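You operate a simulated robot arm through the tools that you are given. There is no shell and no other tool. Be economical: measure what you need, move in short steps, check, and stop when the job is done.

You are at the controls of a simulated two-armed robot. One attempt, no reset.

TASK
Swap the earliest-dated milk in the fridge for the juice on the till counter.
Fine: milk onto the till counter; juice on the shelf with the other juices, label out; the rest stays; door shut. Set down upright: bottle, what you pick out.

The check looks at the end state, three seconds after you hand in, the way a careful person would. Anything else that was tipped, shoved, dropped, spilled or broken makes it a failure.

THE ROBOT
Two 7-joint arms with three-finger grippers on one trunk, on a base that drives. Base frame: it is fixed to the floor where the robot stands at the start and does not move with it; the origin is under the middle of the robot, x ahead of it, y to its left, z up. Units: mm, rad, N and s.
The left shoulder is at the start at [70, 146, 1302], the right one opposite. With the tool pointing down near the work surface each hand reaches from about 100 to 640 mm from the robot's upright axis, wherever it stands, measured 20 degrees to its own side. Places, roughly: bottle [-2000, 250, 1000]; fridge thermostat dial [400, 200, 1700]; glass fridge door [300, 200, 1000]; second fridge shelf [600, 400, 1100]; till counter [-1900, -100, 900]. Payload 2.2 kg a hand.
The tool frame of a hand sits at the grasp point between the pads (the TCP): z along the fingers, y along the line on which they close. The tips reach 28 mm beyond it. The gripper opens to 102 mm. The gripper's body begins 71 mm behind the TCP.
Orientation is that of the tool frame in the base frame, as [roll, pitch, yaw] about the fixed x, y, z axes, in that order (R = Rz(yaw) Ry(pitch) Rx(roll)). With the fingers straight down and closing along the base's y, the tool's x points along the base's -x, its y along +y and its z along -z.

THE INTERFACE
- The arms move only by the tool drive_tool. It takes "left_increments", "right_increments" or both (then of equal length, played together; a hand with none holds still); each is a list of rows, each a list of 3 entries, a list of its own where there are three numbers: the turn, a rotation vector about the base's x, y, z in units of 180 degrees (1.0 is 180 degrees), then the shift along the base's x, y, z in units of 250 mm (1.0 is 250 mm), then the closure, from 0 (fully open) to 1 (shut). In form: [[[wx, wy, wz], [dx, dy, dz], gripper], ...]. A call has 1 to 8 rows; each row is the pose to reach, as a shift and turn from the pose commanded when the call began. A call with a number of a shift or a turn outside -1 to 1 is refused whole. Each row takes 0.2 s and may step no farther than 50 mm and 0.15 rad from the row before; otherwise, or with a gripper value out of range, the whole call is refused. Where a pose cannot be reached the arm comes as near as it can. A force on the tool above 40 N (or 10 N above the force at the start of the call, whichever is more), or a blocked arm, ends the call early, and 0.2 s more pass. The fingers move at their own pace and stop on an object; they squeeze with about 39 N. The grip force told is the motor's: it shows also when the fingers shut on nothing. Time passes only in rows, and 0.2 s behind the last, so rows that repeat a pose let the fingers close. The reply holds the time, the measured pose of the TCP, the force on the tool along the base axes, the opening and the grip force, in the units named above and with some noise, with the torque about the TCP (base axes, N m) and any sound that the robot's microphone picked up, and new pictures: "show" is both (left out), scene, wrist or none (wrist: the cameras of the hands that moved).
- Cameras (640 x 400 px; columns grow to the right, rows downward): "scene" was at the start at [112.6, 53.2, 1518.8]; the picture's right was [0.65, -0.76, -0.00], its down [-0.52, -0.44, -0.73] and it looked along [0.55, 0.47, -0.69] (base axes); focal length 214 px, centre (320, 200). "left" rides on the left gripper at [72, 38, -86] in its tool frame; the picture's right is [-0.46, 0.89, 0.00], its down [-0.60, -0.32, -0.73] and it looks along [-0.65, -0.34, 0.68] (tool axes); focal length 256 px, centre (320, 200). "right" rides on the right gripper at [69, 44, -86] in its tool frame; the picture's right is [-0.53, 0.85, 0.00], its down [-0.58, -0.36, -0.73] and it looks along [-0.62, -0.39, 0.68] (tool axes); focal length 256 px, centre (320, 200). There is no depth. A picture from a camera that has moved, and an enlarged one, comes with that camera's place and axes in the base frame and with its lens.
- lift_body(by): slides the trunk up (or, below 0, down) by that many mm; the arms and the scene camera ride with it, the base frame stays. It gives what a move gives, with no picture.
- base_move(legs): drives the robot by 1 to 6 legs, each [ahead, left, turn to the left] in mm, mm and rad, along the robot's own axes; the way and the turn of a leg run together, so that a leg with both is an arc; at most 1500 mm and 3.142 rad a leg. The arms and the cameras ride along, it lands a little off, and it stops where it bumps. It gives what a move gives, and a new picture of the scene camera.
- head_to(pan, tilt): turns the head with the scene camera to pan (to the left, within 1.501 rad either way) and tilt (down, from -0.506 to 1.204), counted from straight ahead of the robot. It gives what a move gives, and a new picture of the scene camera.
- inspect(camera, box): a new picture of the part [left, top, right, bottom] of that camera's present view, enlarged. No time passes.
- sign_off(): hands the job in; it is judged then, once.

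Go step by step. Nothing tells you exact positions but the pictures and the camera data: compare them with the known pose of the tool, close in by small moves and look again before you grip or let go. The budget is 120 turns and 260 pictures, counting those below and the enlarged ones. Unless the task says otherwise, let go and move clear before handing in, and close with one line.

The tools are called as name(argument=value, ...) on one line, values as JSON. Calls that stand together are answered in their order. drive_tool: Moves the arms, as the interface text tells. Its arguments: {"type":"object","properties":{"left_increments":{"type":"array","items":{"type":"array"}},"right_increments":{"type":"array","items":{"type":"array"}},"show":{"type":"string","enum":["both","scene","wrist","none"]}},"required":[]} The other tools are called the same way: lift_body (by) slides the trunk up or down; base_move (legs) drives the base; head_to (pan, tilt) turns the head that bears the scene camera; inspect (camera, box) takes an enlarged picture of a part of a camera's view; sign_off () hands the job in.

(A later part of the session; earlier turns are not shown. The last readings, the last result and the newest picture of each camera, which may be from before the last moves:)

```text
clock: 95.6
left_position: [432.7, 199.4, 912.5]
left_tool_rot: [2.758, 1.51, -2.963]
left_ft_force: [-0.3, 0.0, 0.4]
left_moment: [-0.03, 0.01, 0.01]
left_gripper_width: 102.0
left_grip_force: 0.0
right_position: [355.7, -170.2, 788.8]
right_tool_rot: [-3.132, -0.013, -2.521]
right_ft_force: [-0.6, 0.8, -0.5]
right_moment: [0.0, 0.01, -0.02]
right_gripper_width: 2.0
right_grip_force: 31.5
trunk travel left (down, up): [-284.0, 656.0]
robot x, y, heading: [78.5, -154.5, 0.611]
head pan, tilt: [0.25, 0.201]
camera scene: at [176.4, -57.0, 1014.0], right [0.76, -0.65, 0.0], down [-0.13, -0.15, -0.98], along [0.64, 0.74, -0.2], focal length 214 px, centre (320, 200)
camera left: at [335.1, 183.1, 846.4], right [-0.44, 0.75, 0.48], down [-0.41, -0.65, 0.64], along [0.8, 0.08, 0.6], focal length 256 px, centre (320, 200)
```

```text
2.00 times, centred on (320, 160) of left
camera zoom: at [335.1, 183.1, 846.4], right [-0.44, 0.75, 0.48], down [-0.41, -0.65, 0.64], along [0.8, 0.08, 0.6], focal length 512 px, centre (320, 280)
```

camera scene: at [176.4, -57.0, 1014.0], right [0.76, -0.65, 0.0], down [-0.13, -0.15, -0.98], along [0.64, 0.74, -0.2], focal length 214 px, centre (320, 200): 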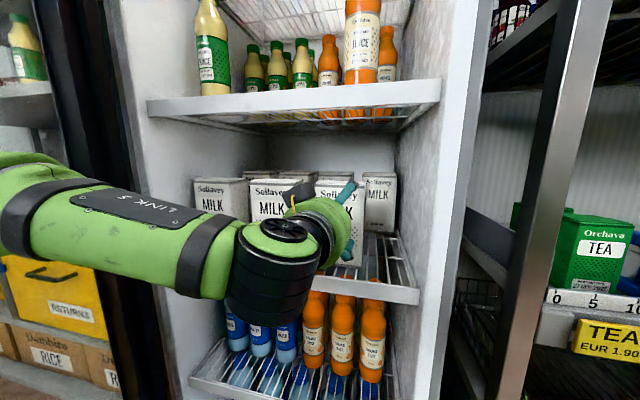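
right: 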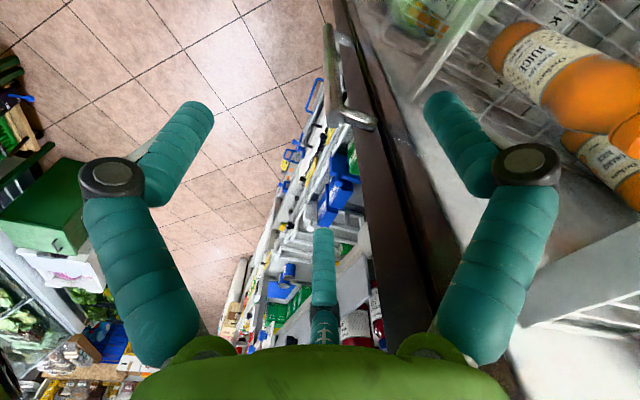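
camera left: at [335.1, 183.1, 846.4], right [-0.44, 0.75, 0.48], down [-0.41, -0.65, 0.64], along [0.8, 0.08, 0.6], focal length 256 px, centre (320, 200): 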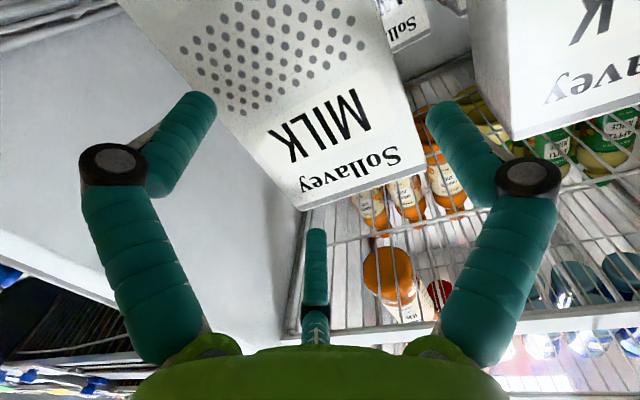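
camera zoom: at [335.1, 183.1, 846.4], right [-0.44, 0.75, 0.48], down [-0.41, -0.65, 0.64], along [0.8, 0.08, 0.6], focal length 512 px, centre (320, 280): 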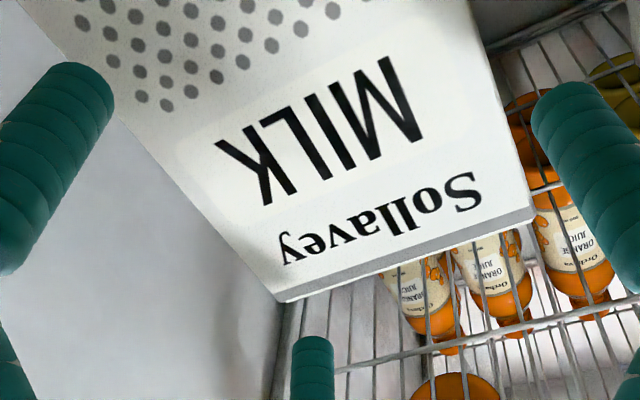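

Lateral error is now about 1 mm. I advance 64 mm so the fingers straddle the carton, watching the force.

drive_tool(left_increments=[[[0, 0, 0], [0.07, 0.047, 0], 0], [[0, 0, 0], [0.142, 0.094, 0], 0], [[0, 0, 0], [0.214, 0.14, 0], 0]])

```text
clock: 96.4
left_position: [484.7, 235.1, 915.1]
left_tool_rot: [2.764, 1.508, -2.954]
left_ft_force: [0.2, -0.7, -0.4]
left_moment: [0.02, -0.02, 0.05]
left_gripper_width: 102.2
left_grip_force: 0.0
right_position: [355.6, -170.6, 788.9]
right_tool_rot: [-3.132, -0.011, -2.522]
right_ft_force: [-0.5, 0.4, 0.3]
right_moment: [0.0, 0.0, 0.01]
right_gripper_width: 1.9
right_grip_force: 30.9
trunk travel left (down, up): [-284.0, 656.0]
robot x, y, heading: [78.0, -151.4, 0.61]
head pan, tilt: [0.25, 0.201]
camera scene: at [176.9, -56.7, 1013.9], right [0.76, -0.65, 0.0], down [-0.13, -0.15, -0.98], along [0.64, 0.74, -0.2], focal length 214 px, centre (320, 200)
camera left: at [388.7, 218.2, 848.1], right [-0.44, 0.75, 0.48], down [-0.41, -0.65, 0.64], along [0.8, 0.08, 0.6], focal length 256 px, centre (320, 200)
```

scene: 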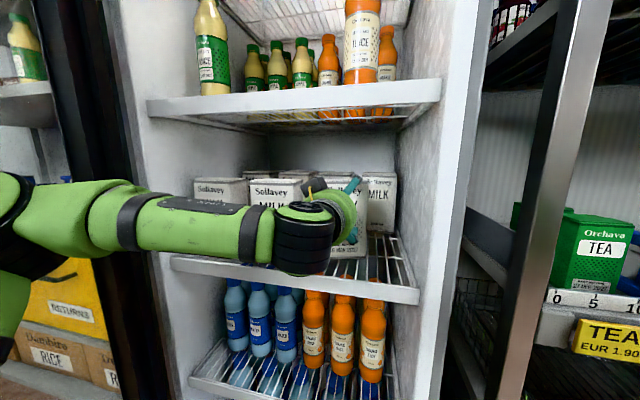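
left: 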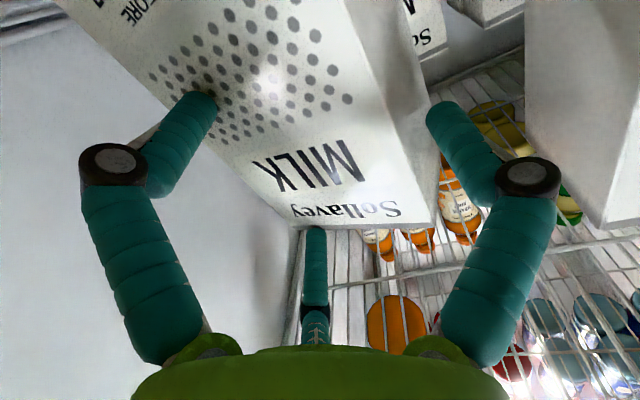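

The force stayed near zero, but the wrist view suggests the carton shifted/rotated back on its right side. I check in the scene camera before doing anything else.

inspect(camera="scene", box=[180, 150, 430, 310])

inspect(camera="left", box=[20, 0, 480, 290])

```text
2.50 times, centred on (305, 230) of scene
camera zoom: at [176.9, -56.7, 1013.9], right [0.76, -0.65, 0.0], down [-0.13, -0.15, -0.98], along [0.64, 0.74, -0.2], focal length 536 px, centre (358, 125)
```

zoom: 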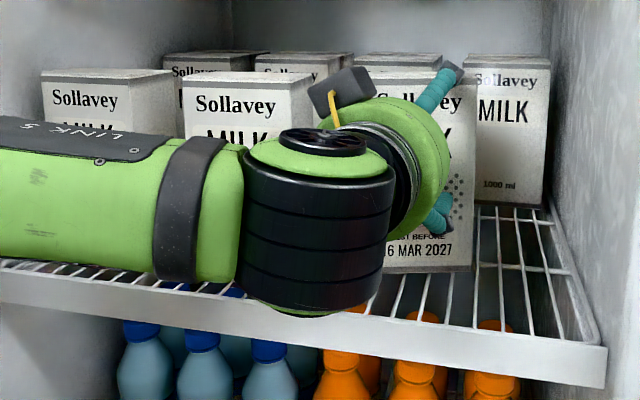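

```text
1.38 times, centred on (250, 145) of left
camera zoom: at [388.7, 218.2, 848.1], right [-0.44, 0.75, 0.48], down [-0.41, -0.65, 0.64], along [0.8, 0.08, 0.6], focal length 353 px, centre (417, 276)
```

zoom: 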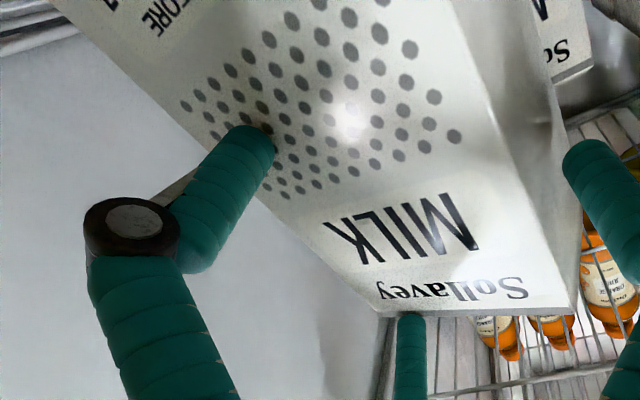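

The right finger evidently caught the carton's edge (a few mm of bias) and turned it slightly; it is still upright. I retreat the hand along its axis and measure again.

drive_tool(left_increments=[[[0, 0, 0], [-0.1, -0.063, 0], 0], [[0, 0, 0], [-0.2, -0.126, 0], 0], [[0, 0, 0], [-0.3, -0.19, 0], 0], [[0, 0, 0], [-0.4, -0.252, 0], 0]])

inspect(camera="scene", box=[180, 150, 430, 310])

inspect(camera="left", box=[180, 0, 500, 200])

```text
clock: 97.4
left_position: [383.0, 170.9, 915.7]
left_tool_rot: [2.771, 1.509, -2.95]
left_ft_force: [0.9, -0.3, -0.3]
left_moment: [0.01, -0.01, 0.0]
left_gripper_width: 101.9
left_grip_force: 0.1
right_position: [355.6, -171.0, 788.4]
right_tool_rot: [-3.131, -0.011, -2.52]
right_ft_force: [0.1, 0.1, -0.2]
right_moment: [0.02, -0.01, -0.03]
right_gripper_width: 1.8
right_grip_force: 31.5
trunk travel left (down, up): [-284.0, 656.0]
robot x, y, heading: [78.9, -153.4, 0.607]
head pan, tilt: [0.25, 0.201]
camera scene: at [176.1, -57.1, 1014.0], right [0.76, -0.65, 0.0], down [-0.13, -0.15, -0.98], along [0.64, 0.74, -0.2], focal length 214 px, centre (320, 200)
camera left: at [286.3, 154.0, 848.5], right [-0.44, 0.75, 0.48], down [-0.41, -0.65, 0.64], along [0.8, 0.08, 0.6], focal length 256 px, centre (320, 200)
```

scene: 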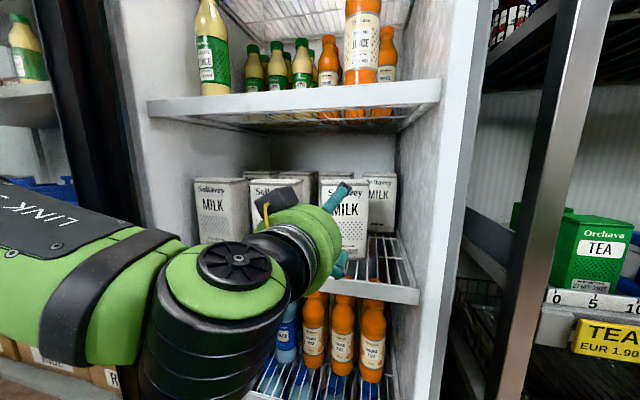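
left: 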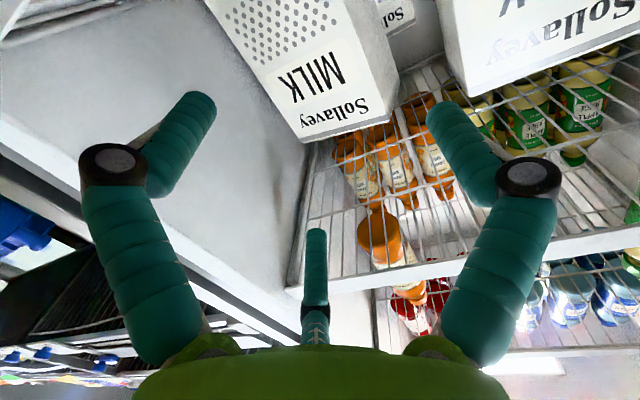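

```text
2.50 times, centred on (305, 230) of scene
camera zoom: at [176.1, -57.1, 1014.0], right [0.76, -0.65, 0.0], down [-0.13, -0.15, -0.98], along [0.64, 0.74, -0.2], focal length 536 px, centre (358, 125)
```

zoom: 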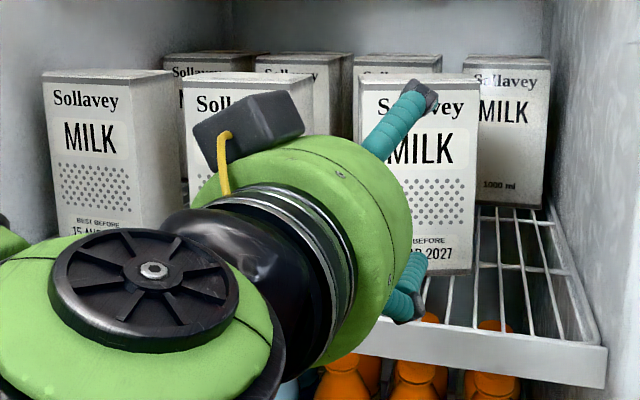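

```text
2.00 times, centred on (340, 100) of left
camera zoom: at [286.3, 154.0, 848.5], right [-0.44, 0.75, 0.48], down [-0.41, -0.65, 0.64], along [0.8, 0.08, 0.6], focal length 512 px, centre (280, 400)
```

zoom: 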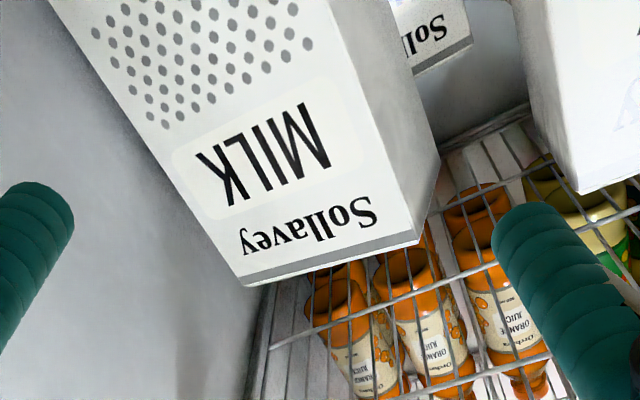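

The carton is upright, turned by ~0.3 rad (heading ≈0.9) and ~20 mm back, clear of its neighbours. I'll turn the hand to match that heading and line up again, biased ~5 mm to the right, stopping short of the face.

drive_tool(left_increments=[[[0, 0, 0.036], [0.09, 0.01, 0], 0], [[0, 0, 0.072], [0.18, 0.02, 0], 0], [[0, 0, 0.108], [0.274, 0.029, 0], 0]])

inspect(camera="scene", box=[250, 150, 430, 280])

```text
clock: 98.2
left_position: [391.1, 231.8, 908.4]
left_tool_rot: [2.793, 1.509, -2.6]
left_ft_force: [-0.4, -0.4, -0.1]
left_moment: [-0.03, -0.03, -0.03]
left_gripper_width: 101.8
left_grip_force: 0.1
left hand out of reach, approached as far as the arm can: row 1, 2, 3
right_position: [356.4, -170.7, 790.1]
right_tool_rot: [-3.13, -0.013, -2.521]
right_ft_force: [-0.2, -0.1, 0.4]
right_moment: [-0.01, -0.05, 0.01]
right_gripper_width: 2.2
right_grip_force: 31.2
trunk travel left (down, up): [-284.0, 656.0]
robot x, y, heading: [78.7, -155.2, 0.608]
head pan, tilt: [0.25, 0.201]
camera scene: at [176.1, -55.1, 1013.8], right [0.76, -0.65, 0.0], down [-0.13, -0.15, -0.98], along [0.64, 0.74, -0.2], focal length 214 px, centre (320, 200)
camera left: at [303.9, 184.4, 841.2], right [-0.66, 0.57, 0.48], down [-0.18, -0.75, 0.64], along [0.73, 0.33, 0.6], focal length 256 px, centre (320, 200)
```

scene: 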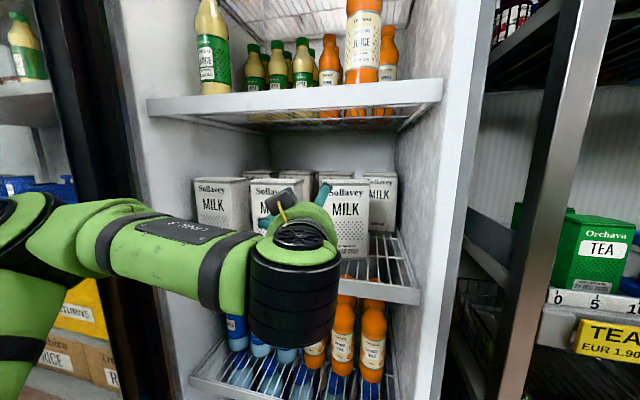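
left: 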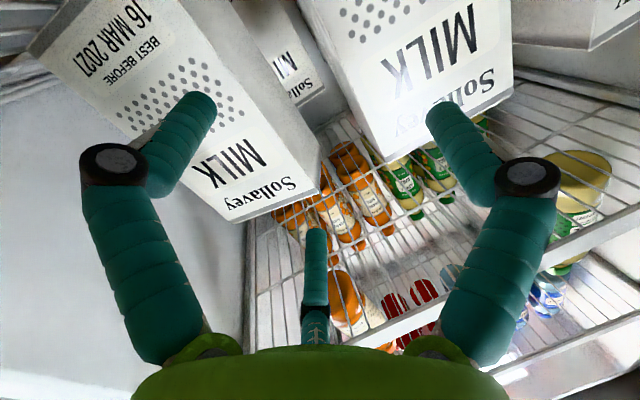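

```text
3.08 times, centred on (340, 215) of scene
camera zoom: at [176.1, -55.1, 1013.8], right [0.76, -0.65, 0.0], down [-0.13, -0.15, -0.98], along [0.64, 0.74, -0.2], focal length 660 px, centre (258, 154)
```

zoom: 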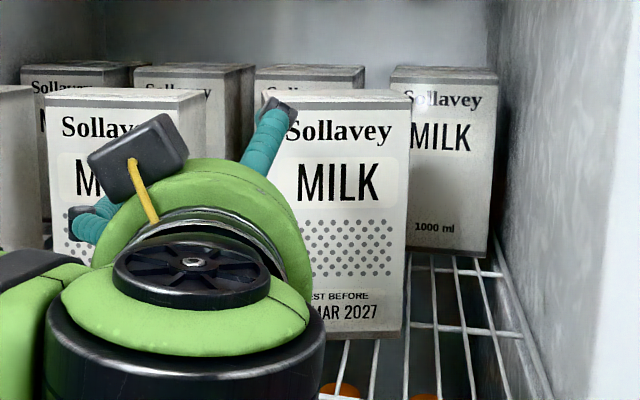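

The arm can't take that yaw there. I go back to the earlier straight pose; the same path was force-free once the carton had turned, so re-entering there 3 mm further right and closing should square the carton up between the pads.

drive_tool(left_increments=[[[0, 0, -0.036], [-0.09, -0.01, 0], 0], [[0, 0, -0.072], [-0.18, -0.02, 0], 0], [[0, 0, -0.108], [-0.274, -0.029, 0], 0], [[0, 0, -0.108], [-0.274, -0.029, 0], 0]], show="wrist")

```text
clock: 99.2
left_position: [331.0, 223.5, 915.6]
left_tool_rot: [2.785, 1.508, -2.936]
left_ft_force: [0.7, 0.5, 0.2]
left_moment: [-0.03, -0.01, 0.01]
left_gripper_width: 102.3
left_grip_force: 0.0
left hand out of reach, approached as far as the arm can: row 3, 4
right_position: [355.8, -171.3, 788.7]
right_tool_rot: [-3.133, -0.011, -2.522]
right_ft_force: [-0.2, -0.9, 0.6]
right_moment: [0.02, 0.01, 0.02]
right_gripper_width: 2.0
right_grip_force: 31.0
trunk travel left (down, up): [-284.0, 656.0]
robot x, y, heading: [74.1, -158.7, 0.613]
head pan, tilt: [0.25, 0.201]
camera left: at [234.2, 207.0, 849.4], right [-0.44, 0.76, 0.48], down [-0.41, -0.65, 0.64], along [0.8, 0.08, 0.6], focal length 256 px, centre (320, 200)
```

left: 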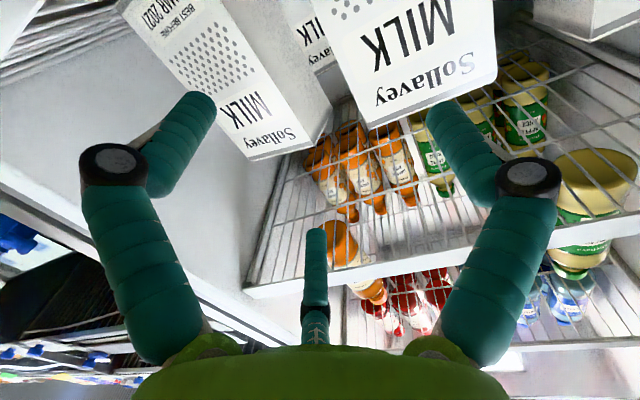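

drive_tool(left_increments=[[[0, 0, 0], [0.107, -0.11, 0], 0], [[0, 0, 0], [0.214, -0.22, 0], 0], [[0, 0, 0], [0.214, -0.22, 0], 0]], show="wrist")

```text
clock: 100.0
left_position: [384.3, 170.1, 916.8]
left_tool_rot: [2.792, 1.51, -2.929]
left_ft_force: [0.6, 0.8, -0.6]
left_moment: [-0.01, 0.01, -0.01]
left_gripper_width: 102.1
left_grip_force: 0.0
right_position: [355.8, -170.0, 789.1]
right_tool_rot: [-3.131, -0.013, -2.518]
right_ft_force: [0.2, 0.4, -0.3]
right_moment: [0.0, -0.01, -0.02]
right_gripper_width: 2.0
right_grip_force: 31.2
trunk travel left (down, up): [-284.0, 656.0]
robot x, y, heading: [74.0, -153.7, 0.612]
head pan, tilt: [0.25, 0.201]
camera left: at [287.9, 152.3, 849.2], right [-0.44, 0.75, 0.48], down [-0.41, -0.65, 0.64], along [0.8, 0.09, 0.6], focal length 256 px, centre (320, 200)
```

left: 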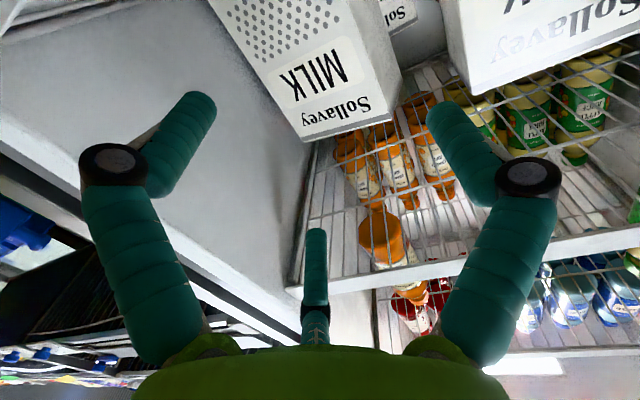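

drive_tool(left_increments=[[[0, 0, 0], [0.142, 0.087, 0], 0], [[0, 0, 0], [0.283, 0.174, 0], 0], [[0, 0, 0], [0.38, 0.234, 0], 0], [[0, 0, 0], [0.425, 0.261, 0], 0]], show="wrist")

inspect(camera="scene", box=[250, 150, 430, 280])

```text
clock: 101.0
left_position: [488.5, 233.3, 915.1]
left_tool_rot: [2.752, 1.514, -2.97]
left_ft_force: [-2.9, -0.3, 2.5]
left_moment: [0.11, -0.09, -0.03]
left_gripper_width: 102.0
left_grip_force: 0.2
right_position: [354.3, -170.9, 789.8]
right_tool_rot: [-3.132, -0.011, -2.52]
right_ft_force: [0.4, -0.8, 0.0]
right_moment: [0.01, -0.02, -0.01]
right_gripper_width: 2.3
right_grip_force: 31.4
trunk travel left (down, up): [-284.0, 656.0]
robot x, y, heading: [74.4, -156.7, 0.609]
head pan, tilt: [0.25, 0.201]
camera left: at [392.5, 215.9, 848.8], right [-0.45, 0.75, 0.48], down [-0.41, -0.65, 0.64], along [0.8, 0.08, 0.6], focal length 256 px, centre (320, 200)
```

left: 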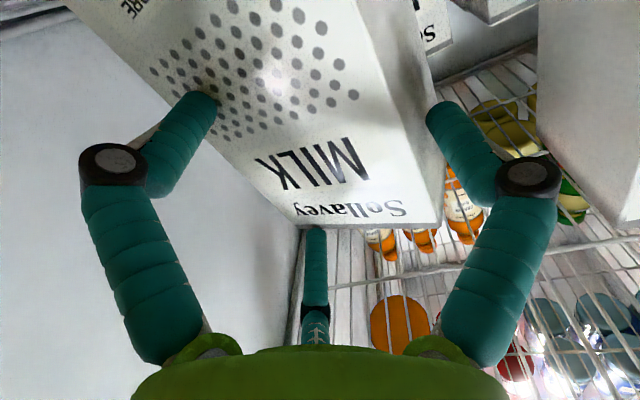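

```text
3.08 times, centred on (340, 215) of scene
camera zoom: at [175.9, -56.8, 1014.1], right [0.76, -0.65, 0.0], down [-0.13, -0.15, -0.98], along [0.64, 0.74, -0.2], focal length 660 px, centre (258, 154)
```

zoom: 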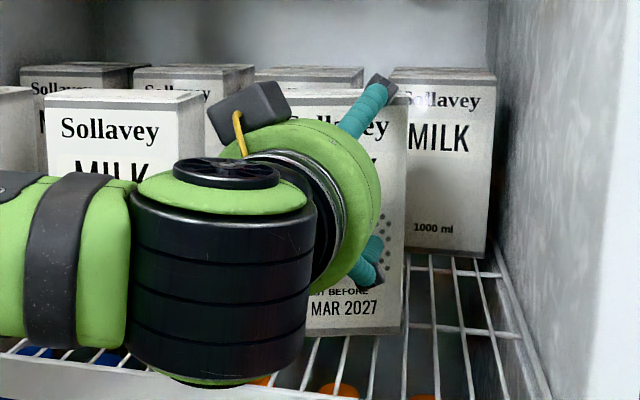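

There is steady light contact, and the geometry suggests the drawn lower finger really is what touches the face. I back off and test this by lowering the hand just above the empty shelf front: contact near z≈857 would prove that finger is solid.

drive_tool(left_increments=[[[0, 0, 0], [-0.13, -0.08, 0], 0], [[0, 0, 0], [-0.254, -0.16, 0], 0], [[0, 0, 0], [-0.254, -0.16, -0.08], 0], [[0, 0, 0], [-0.254, -0.16, -0.16], 0], [[0, 0, 0], [-0.254, -0.16, -0.2], 0], [[0, 0, 0], [-0.254, -0.16, -0.24], 0], [[0, 0, 0], [-0.254, -0.16, -0.28], 0]])

```text
clock: 102.6
left_position: [426.8, 191.7, 848.7]
left_tool_rot: [2.755, 1.514, -2.967]
left_ft_force: [3.2, -2.7, 7.8]
left_moment: [-0.33, -0.27, -0.04]
left_gripper_width: 99.8
left_grip_force: 0.0
right_position: [355.1, -171.0, 787.9]
right_tool_rot: [-3.132, -0.011, -2.522]
right_ft_force: [-0.3, 0.7, -0.6]
right_moment: [0.0, 0.02, 0.01]
right_gripper_width: 2.0
right_grip_force: 31.8
trunk travel left (down, up): [-284.0, 656.0]
robot x, y, heading: [73.8, -155.2, 0.609]
head pan, tilt: [0.25, 0.201]
camera scene: at [176.7, -57.8, 1014.2], right [0.76, -0.65, 0.0], down [-0.13, -0.15, -0.98], along [0.64, 0.74, -0.2], focal length 214 px, centre (320, 200)
camera left: at [331.4, 176.2, 781.3], right [-0.44, 0.75, 0.48], down [-0.42, -0.65, 0.63], along [0.79, 0.08, 0.6], focal length 256 px, centre (320, 200)
```

scene: 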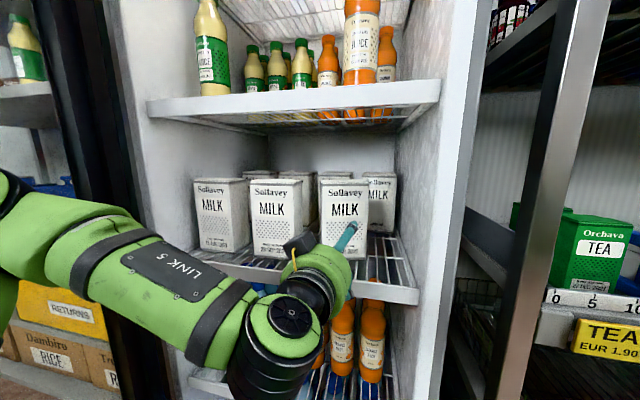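
left: 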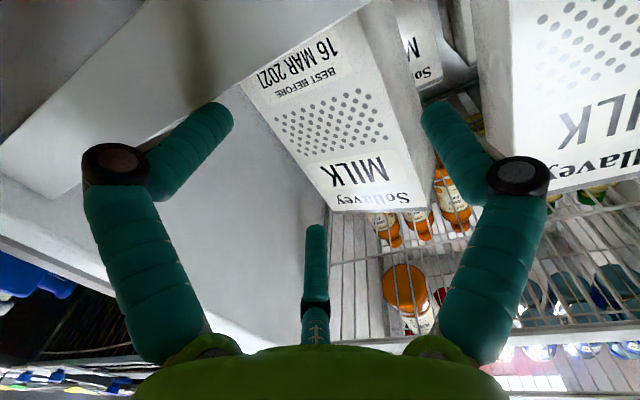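

Confirmed: the shelf pushes on the lower finger (z≈797), so the hand really has three fingers (one at left, two at right) and cannot span the 90 mm face; it can span the ~60 mm depth. So I'll turn the carton narrow side out by nudging its left front corner to the right with closed fingers. First raise and retract.

drive_tool(left_increments=[[[0, 0, 0], [0, 0, 0.1], 0], [[0, 0, 0], [-0.1, -0.06, 0.16], 0.5], [[0, 0, 0], [-0.25, -0.16, 0.16], 1], [[0, 0, 0], [-0.4, -0.25, 0.16], 1], [[0, 0, 0], [-0.4, -0.25, 0.16], 1]], show="wrist")

inspect(camera="scene", box=[180, 150, 430, 300])

```text
clock: 103.8
left_position: [342.9, 129.9, 907.7]
left_tool_rot: [2.775, 1.509, -2.945]
left_ft_force: [-0.1, 0.2, -0.4]
left_moment: [0.01, 0.01, 0.01]
left_gripper_width: 2.5
left_grip_force: 32.0
left hand out of reach, approached as far as the arm can: row 3, 4, 5
right_position: [357.0, -170.8, 789.8]
right_tool_rot: [-3.132, -0.014, -2.52]
right_ft_force: [-0.5, -0.1, -0.8]
right_moment: [0.03, 0.0, 0.01]
right_gripper_width: 2.3
right_grip_force: 31.2
trunk travel left (down, up): [-284.0, 656.0]
robot x, y, heading: [76.4, -157.0, 0.614]
head pan, tilt: [0.25, 0.201]
camera left: at [246.4, 113.2, 841.4], right [-0.44, 0.75, 0.48], down [-0.41, -0.65, 0.64], along [0.8, 0.09, 0.6], focal length 256 px, centre (320, 200)
```

left: 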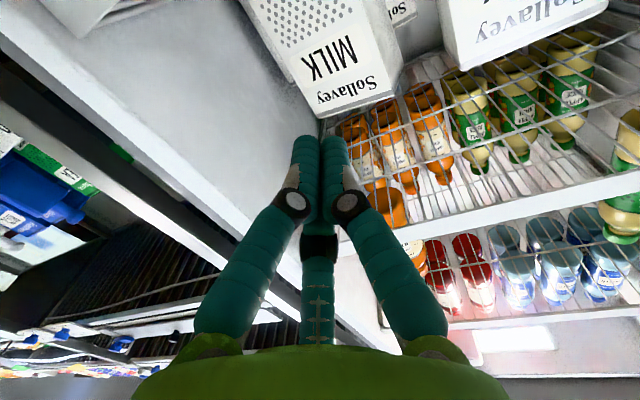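

```text
2.56 times, centred on (305, 225) of scene
camera zoom: at [176.9, -56.5, 1013.8], right [0.76, -0.65, 0.0], down [-0.13, -0.15, -0.98], along [0.64, 0.74, -0.2], focal length 549 px, centre (358, 136)
```

zoom: 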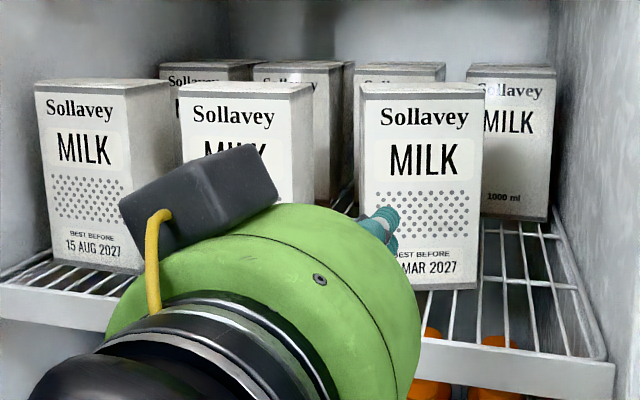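

drive_tool(left_increments=[[[0, 0, 0], [-0.06, 0.115, -0.05], 1], [[0, 0, 0], [-0.06, 0.265, -0.11], 1], [[0, 0, 0], [0.06, 0.36, -0.11], 1], [[0, 0, 0], [0.146, 0.42, -0.11], 1]])

inspect(camera="scene", box=[180, 150, 430, 300])

```text
clock: 104.8
left_position: [381.8, 235.0, 882.0]
left_tool_rot: [2.758, 1.511, -2.963]
left_ft_force: [-0.1, -0.5, -0.8]
left_moment: [-0.03, 0.01, 0.01]
left_gripper_width: 1.8
left_grip_force: 31.5
left hand out of reach, approached as far as the arm can: row 1, 2, 3
right_position: [355.4, -171.9, 789.0]
right_tool_rot: [-3.131, -0.013, -2.518]
right_ft_force: [-0.1, -0.1, -0.3]
right_moment: [0.01, -0.02, 0.01]
right_gripper_width: 2.1
right_grip_force: 31.1
trunk travel left (down, up): [-284.0, 656.0]
robot x, y, heading: [76.1, -154.3, 0.612]
head pan, tilt: [0.25, 0.201]
camera scene: at [176.9, -56.7, 1013.9], right [0.76, -0.65, 0.0], down [-0.13, -0.15, -0.98], along [0.64, 0.74, -0.2], focal length 214 px, centre (320, 200)
camera left: at [284.6, 218.2, 815.2], right [-0.44, 0.75, 0.48], down [-0.41, -0.65, 0.64], along [0.8, 0.08, 0.6], focal length 256 px, centre (320, 200)
```

scene: 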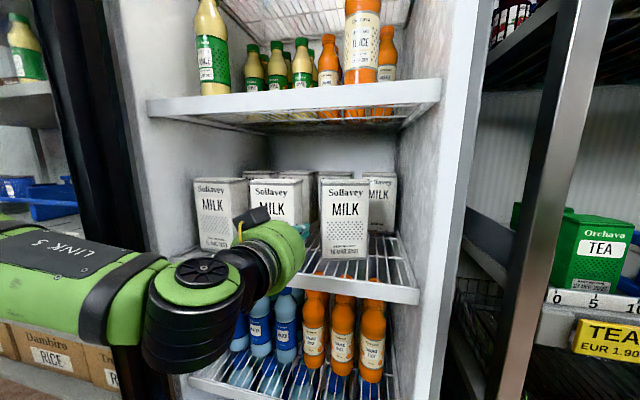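
left: 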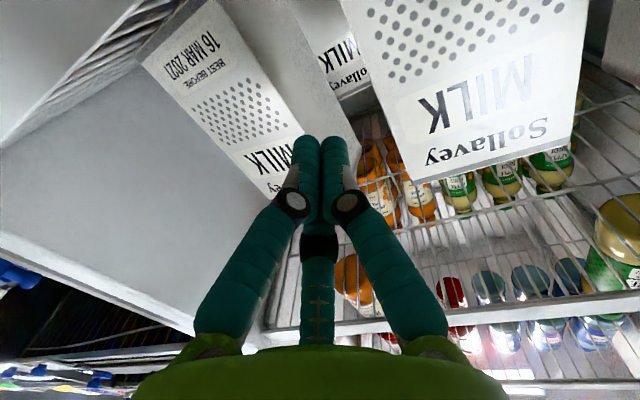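

```text
2.56 times, centred on (305, 225) of scene
camera zoom: at [176.9, -56.7, 1013.9], right [0.76, -0.65, 0.0], down [-0.13, -0.15, -0.98], along [0.64, 0.74, -0.2], focal length 549 px, centre (358, 136)
```

zoom: 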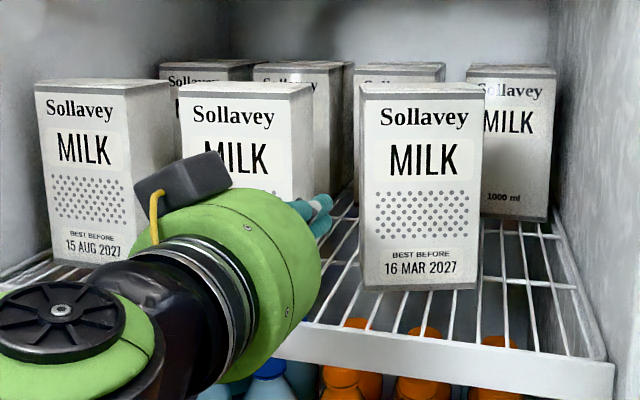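

The closed fingertips point into the 46 mm gap. I shift 9 mm left and go 50 mm in, then look.

drive_tool(left_increments=[[[0, 0, 0], [0.0, 0.045, -0.03], 1], [[0, 0, 0], [0.07, 0.095, -0.06], 1], [[0, 0, 0], [0.143, 0.144, -0.06], 1]], show="wrist")

inspect(camera="scene", box=[180, 150, 430, 300])

```text
clock: 105.6
left_position: [416.0, 270.2, 867.3]
left_tool_rot: [2.777, 1.509, -2.942]
left_ft_force: [-0.2, 0.1, 0.5]
left_moment: [0.01, -0.02, -0.02]
left_gripper_width: 2.1
left_grip_force: 31.6
right_position: [355.6, -171.2, 789.0]
right_tool_rot: [-3.132, -0.014, -2.52]
right_ft_force: [0.6, -0.3, 0.7]
right_moment: [-0.05, 0.0, 0.0]
right_gripper_width: 2.1
right_grip_force: 30.9
trunk travel left (down, up): [-284.0, 656.0]
robot x, y, heading: [73.0, -159.2, 0.61]
head pan, tilt: [0.25, 0.201]
camera left: at [319.1, 253.0, 799.9], right [-0.44, 0.75, 0.48], down [-0.41, -0.65, 0.64], along [0.8, 0.08, 0.6], focal length 256 px, centre (320, 200)
```

left: 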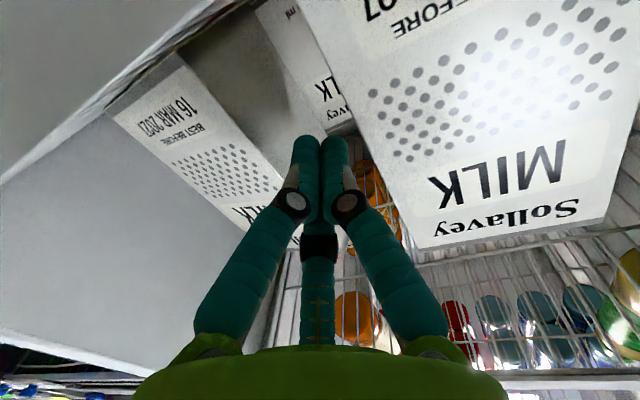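

```text
2.56 times, centred on (305, 225) of scene
camera zoom: at [176.9, -56.6, 1013.8], right [0.76, -0.65, 0.0], down [-0.13, -0.15, -0.98], along [0.64, 0.74, -0.2], focal length 549 px, centre (358, 136)
```

zoom: 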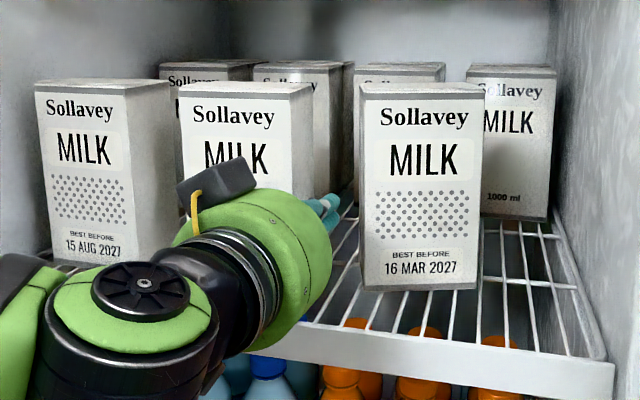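

The fingertips are in the gap, nothing moved. Now I sweep right ~75 mm, gently, to swing the carton's left front corner.

drive_tool(left_increments=[[[0, 0, 0], [0.033, 0.023, 0], 1], [[0, 0, 0], [0.075, -0.04, 0], 1], [[0, 0, 0], [0.119, -0.1, 0], 1], [[0, 0, 0], [0.162, -0.162, 0], 1], [[0, 0, 0], [0.205, -0.223, 0], 1]], show="wrist")

inspect(camera="scene", box=[180, 150, 430, 300])

```text
clock: 106.8
left_position: [465.5, 213.8, 866.4]
left_tool_rot: [2.777, 1.507, -2.945]
left_ft_force: [0.5, 0.4, -0.6]
left_moment: [0.0, 0.02, 0.02]
left_gripper_width: 2.0
left_grip_force: 31.5
right_position: [355.9, -171.2, 789.3]
right_tool_rot: [-3.13, -0.014, -2.523]
right_ft_force: [-0.8, 0.1, -0.2]
right_moment: [0.01, 0.02, 0.02]
right_gripper_width: 2.0
right_grip_force: 31.7
trunk travel left (down, up): [-284.0, 656.0]
robot x, y, heading: [72.7, -152.9, 0.608]
head pan, tilt: [0.25, 0.201]
camera left: at [369.3, 197.3, 799.9], right [-0.44, 0.75, 0.48], down [-0.41, -0.65, 0.64], along [0.8, 0.08, 0.6], focal length 256 px, centre (320, 200)
```

left: 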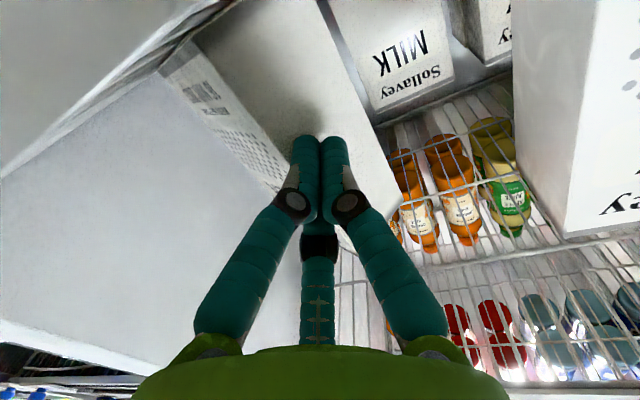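

```text
2.56 times, centred on (305, 225) of scene
camera zoom: at [176.8, -56.6, 1013.9], right [0.76, -0.65, 0.0], down [-0.13, -0.15, -0.98], along [0.64, 0.74, -0.2], focal length 549 px, centre (358, 136)
```

zoom: 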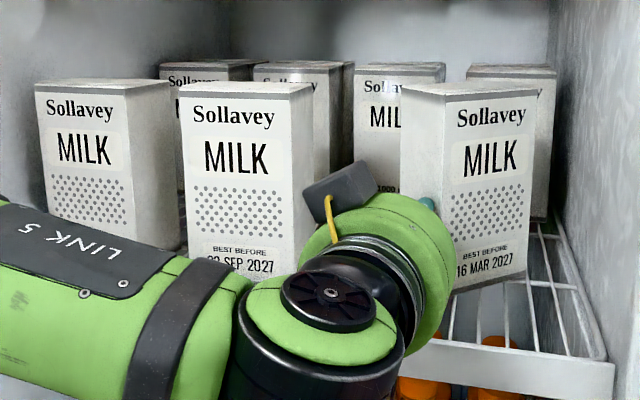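

The carton now stands at heading ≈1.35 with room all around. Next I go round to the right part of its front face and push that back to finish the turn toward ~2.1.

drive_tool(left_increments=[[[0, 0, 0], [-0.1, -0.057, 0], 1], [[0, 0, 0], [-0.198, -0.114, 0], 1], [[0, 0, 0], [-0.118, -0.229, 0], 1], [[0, 0, 0], [-0.038, -0.344, 0], 1], [[0, 0, 0], [0.1, -0.248, 0], 1], [[0, 0, 0], [0.19, -0.185, 0], 1], [[0, 0, 0], [0.264, -0.133, 0], 1]], show="wrist")

inspect(camera="scene", box=[180, 150, 430, 300])

```text
clock: 108.4
left_position: [464.1, 199.6, 856.6]
left_tool_rot: [2.754, 1.512, -2.964]
left_ft_force: [-0.1, -0.7, -0.8]
left_moment: [-0.02, 0.02, 0.01]
left_gripper_width: 2.2
left_grip_force: 31.4
left hand out of reach, approached as far as the arm can: row 3, 4, 5, 6, 7
right_position: [356.3, -171.6, 788.1]
right_tool_rot: [-3.132, -0.013, -2.521]
right_ft_force: [0.4, -0.6, 0.6]
right_moment: [-0.01, 0.0, 0.01]
right_gripper_width: 2.0
right_grip_force: 31.4
trunk travel left (down, up): [-284.0, 656.0]
robot x, y, heading: [77.5, -157.0, 0.611]
head pan, tilt: [0.25, 0.201]
camera left: at [366.7, 183.1, 789.1], right [-0.44, 0.75, 0.48], down [-0.41, -0.65, 0.64], along [0.8, 0.08, 0.6], focal length 256 px, centre (320, 200)
```

left: 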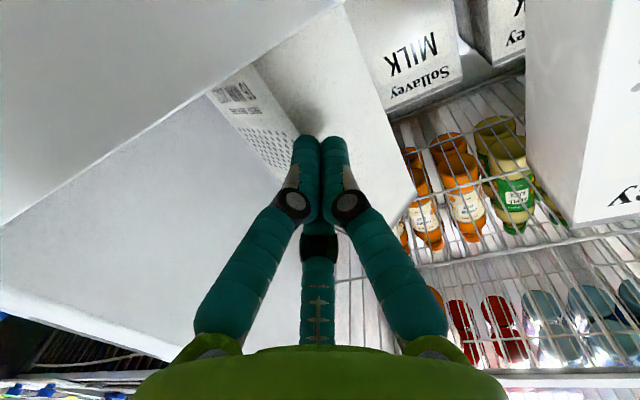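

```text
2.56 times, centred on (305, 225) of scene
camera zoom: at [176.2, -57.1, 1014.0], right [0.76, -0.65, 0.0], down [-0.13, -0.15, -0.98], along [0.64, 0.74, -0.2], focal length 549 px, centre (358, 136)
```

zoom: 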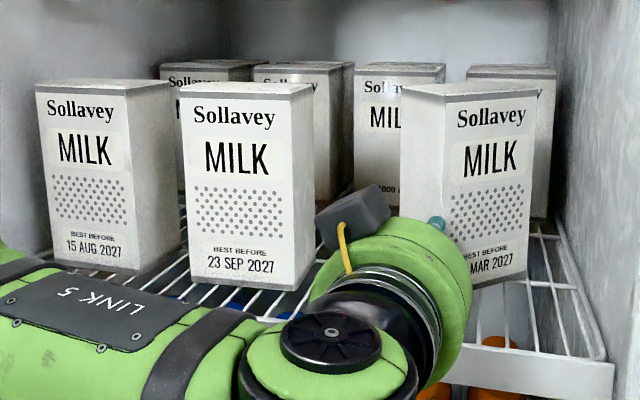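

The arm can't retract to the right, so I move the base instead: back, right, and forward again with the hand pose fixed.

base_move(legs=[[-70, 8, 0], [0, -66, 0], [95, 0, 0]])

inspect(camera="scene", box=[120, 150, 400, 320])

```text
clock: 110.8
left_position: [514.9, 164.7, 856.4]
left_tool_rot: [2.774, 1.51, -2.946]
left_ft_force: [0.5, -0.7, 0.3]
left_moment: [0.03, 0.0, 0.0]
left_gripper_width: 2.1
left_grip_force: 31.3
right_position: [407.3, -206.3, 789.2]
right_tool_rot: [-3.132, -0.013, -2.522]
right_ft_force: [0.3, 0.7, -0.3]
right_moment: [-0.02, 0.04, 0.01]
right_gripper_width: 2.4
right_grip_force: 32.1
trunk travel left (down, up): [-284.0, 656.0]
robot x, y, heading: [123.8, -191.6, 0.612]
head pan, tilt: [0.25, 0.201]
camera scene: at [228.1, -91.9, 1013.8], right [0.76, -0.65, 0.0], down [-0.13, -0.15, -0.98], along [0.64, 0.74, -0.2], focal length 214 px, centre (320, 200)
```

scene: 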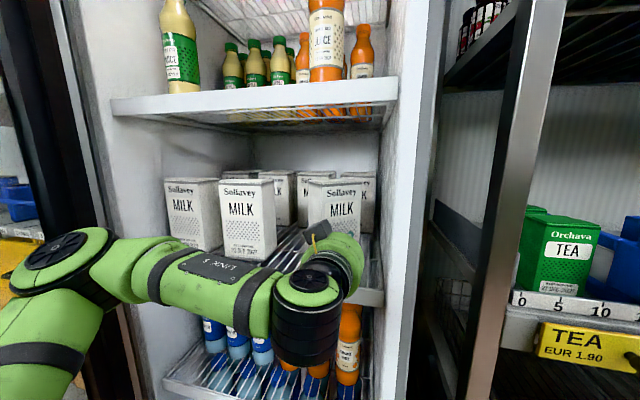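

```text
2.29 times, centred on (260, 235) of scene
camera zoom: at [228.1, -91.9, 1013.8], right [0.76, -0.65, 0.0], down [-0.13, -0.15, -0.98], along [0.64, 0.74, -0.2], focal length 490 px, centre (457, 120)
```

zoom: 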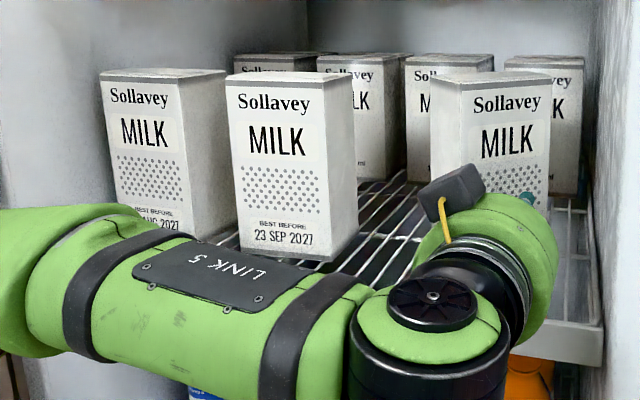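

drive_tool(left_increments=[[[0, 0, 0], [0.066, 0.046, 0], 1], [[0, 0, 0], [0.131, 0.092, 0], 1], [[0, 0, 0], [0.164, 0.115, 0], 1]], show="wrist")

inspect(camera="scene", box=[120, 150, 400, 320])

```text
clock: 111.3
left_position: [532.4, 178.1, 856.1]
left_tool_rot: [2.751, 1.502, -2.969]
left_ft_force: [-11.3, -6.2, 4.1]
left_moment: [-0.42, 1.23, 0.63]
left_gripper_width: 1.9
left_grip_force: 31.2
right_position: [406.0, -207.1, 788.4]
right_tool_rot: [-3.132, -0.01, -2.518]
right_ft_force: [0.0, 0.3, 0.0]
right_moment: [0.01, 0.02, 0.01]
right_gripper_width: 1.9
right_grip_force: 31.1
trunk travel left (down, up): [-284.0, 656.0]
robot x, y, heading: [123.9, -194.4, 0.613]
head pan, tilt: [0.25, 0.201]
stopped in row 2 (left hand): the force on the tool passed its limit at 51 N (the readings are from after the stop); the commanded pose is now the measured one
camera left: at [436.2, 161.6, 789.3], right [-0.44, 0.75, 0.49], down [-0.41, -0.65, 0.64], along [0.8, 0.08, 0.59], focal length 256 px, centre (320, 200)
```

left: 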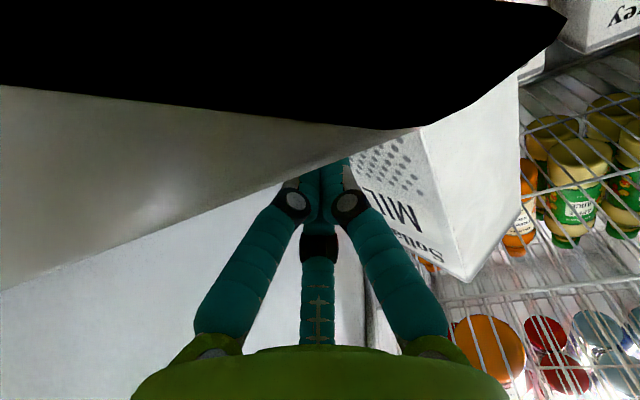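

```text
2.29 times, centred on (260, 235) of scene
camera zoom: at [225.5, -93.4, 1014.3], right [0.76, -0.65, 0.0], down [-0.13, -0.15, -0.98], along [0.64, 0.74, -0.2], focal length 490 px, centre (457, 120)
```

zoom: 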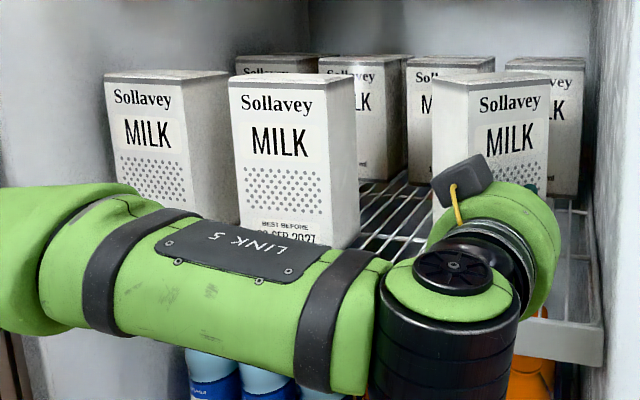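

The wrist camera box bumped the shelf lip — I was too low. I back off, raise to z≈915, open the gripper and line up so the lower right finger pushes the carton's right half while the left finger passes its other side.

base_move(legs=[[-85, 30, 0]])

lift_body(by=58)

drive_tool(left_increments=[[[0, 0, 0], [0, 0, 0], 0.5], [[0, 0, 0], [0, 0, 0], 0], [[0, 0, 0], [0, 0, 0], 0]])

inspect(camera="scene", box=[160, 150, 440, 320])

```text
clock: 112.5
left_position: [448.0, 154.3, 853.9]
left_tool_rot: [2.788, 1.501, -2.935]
left_ft_force: [-0.3, -0.8, 0.0]
left_moment: [-0.03, 0.0, -0.01]
left_gripper_width: 2.2
left_grip_force: 31.7
right_position: [317.0, -232.5, 788.7]
right_tool_rot: [-3.132, -0.013, -2.519]
right_ft_force: [-0.1, 0.3, 0.3]
right_moment: [-0.01, -0.01, -0.02]
right_gripper_width: 1.7
right_grip_force: 31.7
trunk travel left (down, up): [-284.0, 656.0]
robot x, y, heading: [39.1, -217.3, 0.612]
head pan, tilt: [0.25, 0.201]
camera scene: at [139.4, -117.8, 1014.0], right [0.76, -0.65, 0.0], down [-0.13, -0.15, -0.98], along [0.64, 0.74, -0.2], focal length 214 px, centre (320, 200)
```

scene: 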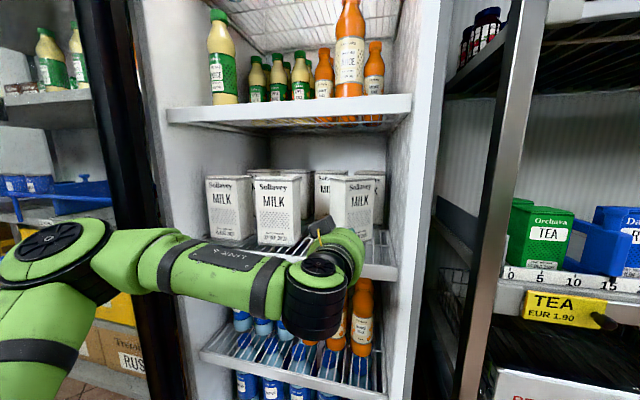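

```text
clock: 113.4
left_position: [448.8, 154.4, 910.8]
left_tool_rot: [2.789, 1.5, -2.932]
left_ft_force: [-0.4, -0.5, 0.4]
left_moment: [-0.03, -0.01, 0.02]
left_gripper_width: 2.1
left_grip_force: 31.1
right_position: [320.5, -231.2, 846.2]
right_tool_rot: [-3.131, -0.012, -2.52]
right_ft_force: [-0.2, 0.1, 0.2]
right_moment: [-0.02, 0.02, 0.0]
right_gripper_width: 1.9
right_grip_force: 31.3
trunk travel left (down, up): [-342.0, 598.0]
robot x, y, heading: [37.2, -212.6, 0.612]
head pan, tilt: [0.25, 0.201]
```

```text
clock: 114.2
left_position: [447.9, 154.6, 910.0]
left_tool_rot: [2.787, 1.5, -2.933]
left_ft_force: [-1.4, 0.2, -0.1]
left_moment: [0.01, -0.01, 0.01]
left_gripper_width: 102.0
left_grip_force: 0.0
right_position: [319.3, -231.7, 846.9]
right_tool_rot: [-3.13, -0.013, -2.523]
right_ft_force: [-0.2, 0.2, 0.5]
right_moment: [0.02, 0.02, -0.03]
right_gripper_width: 2.1
right_grip_force: 31.4
trunk travel left (down, up): [-342.0, 598.0]
robot x, y, heading: [40.5, -215.9, 0.612]
head pan, tilt: [0.25, 0.201]
camera scene: at [140.0, -117.6, 1071.9], right [0.76, -0.65, 0.0], down [-0.13, -0.15, -0.98], along [0.64, 0.74, -0.2], focal length 214 px, centre (320, 200)
camera left: at [351.3, 137.6, 845.1], right [-0.44, 0.76, 0.49], down [-0.41, -0.65, 0.64], along [0.8, 0.09, 0.59], focal length 256 px, centre (320, 200)
```

scene: 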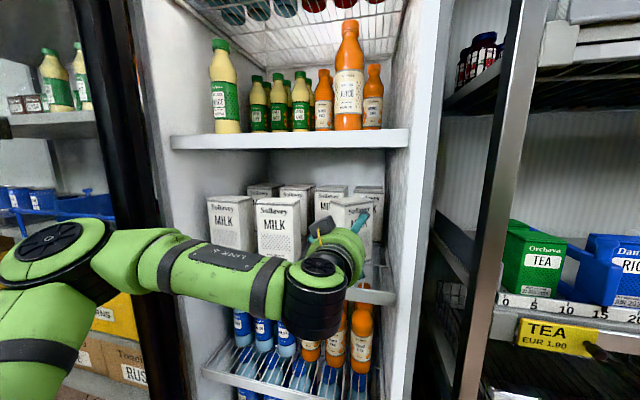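
left: 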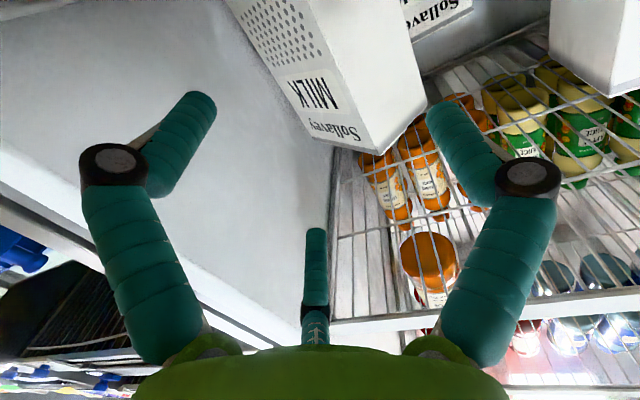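

```text
2.29 times, centred on (300, 235) of scene
camera zoom: at [140.0, -117.6, 1071.9], right [0.76, -0.65, 0.0], down [-0.13, -0.15, -0.98], along [0.64, 0.74, -0.2], focal length 490 px, centre (366, 120)
```

zoom: 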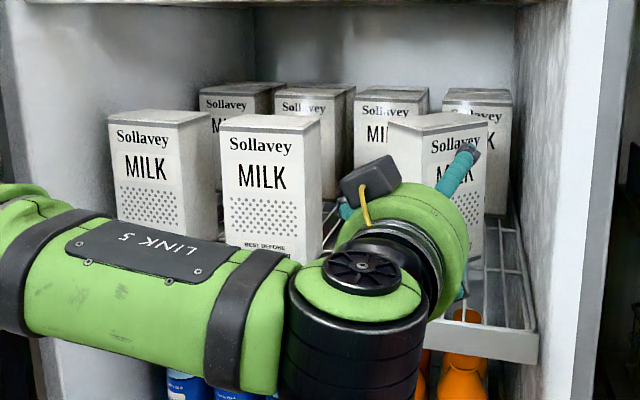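

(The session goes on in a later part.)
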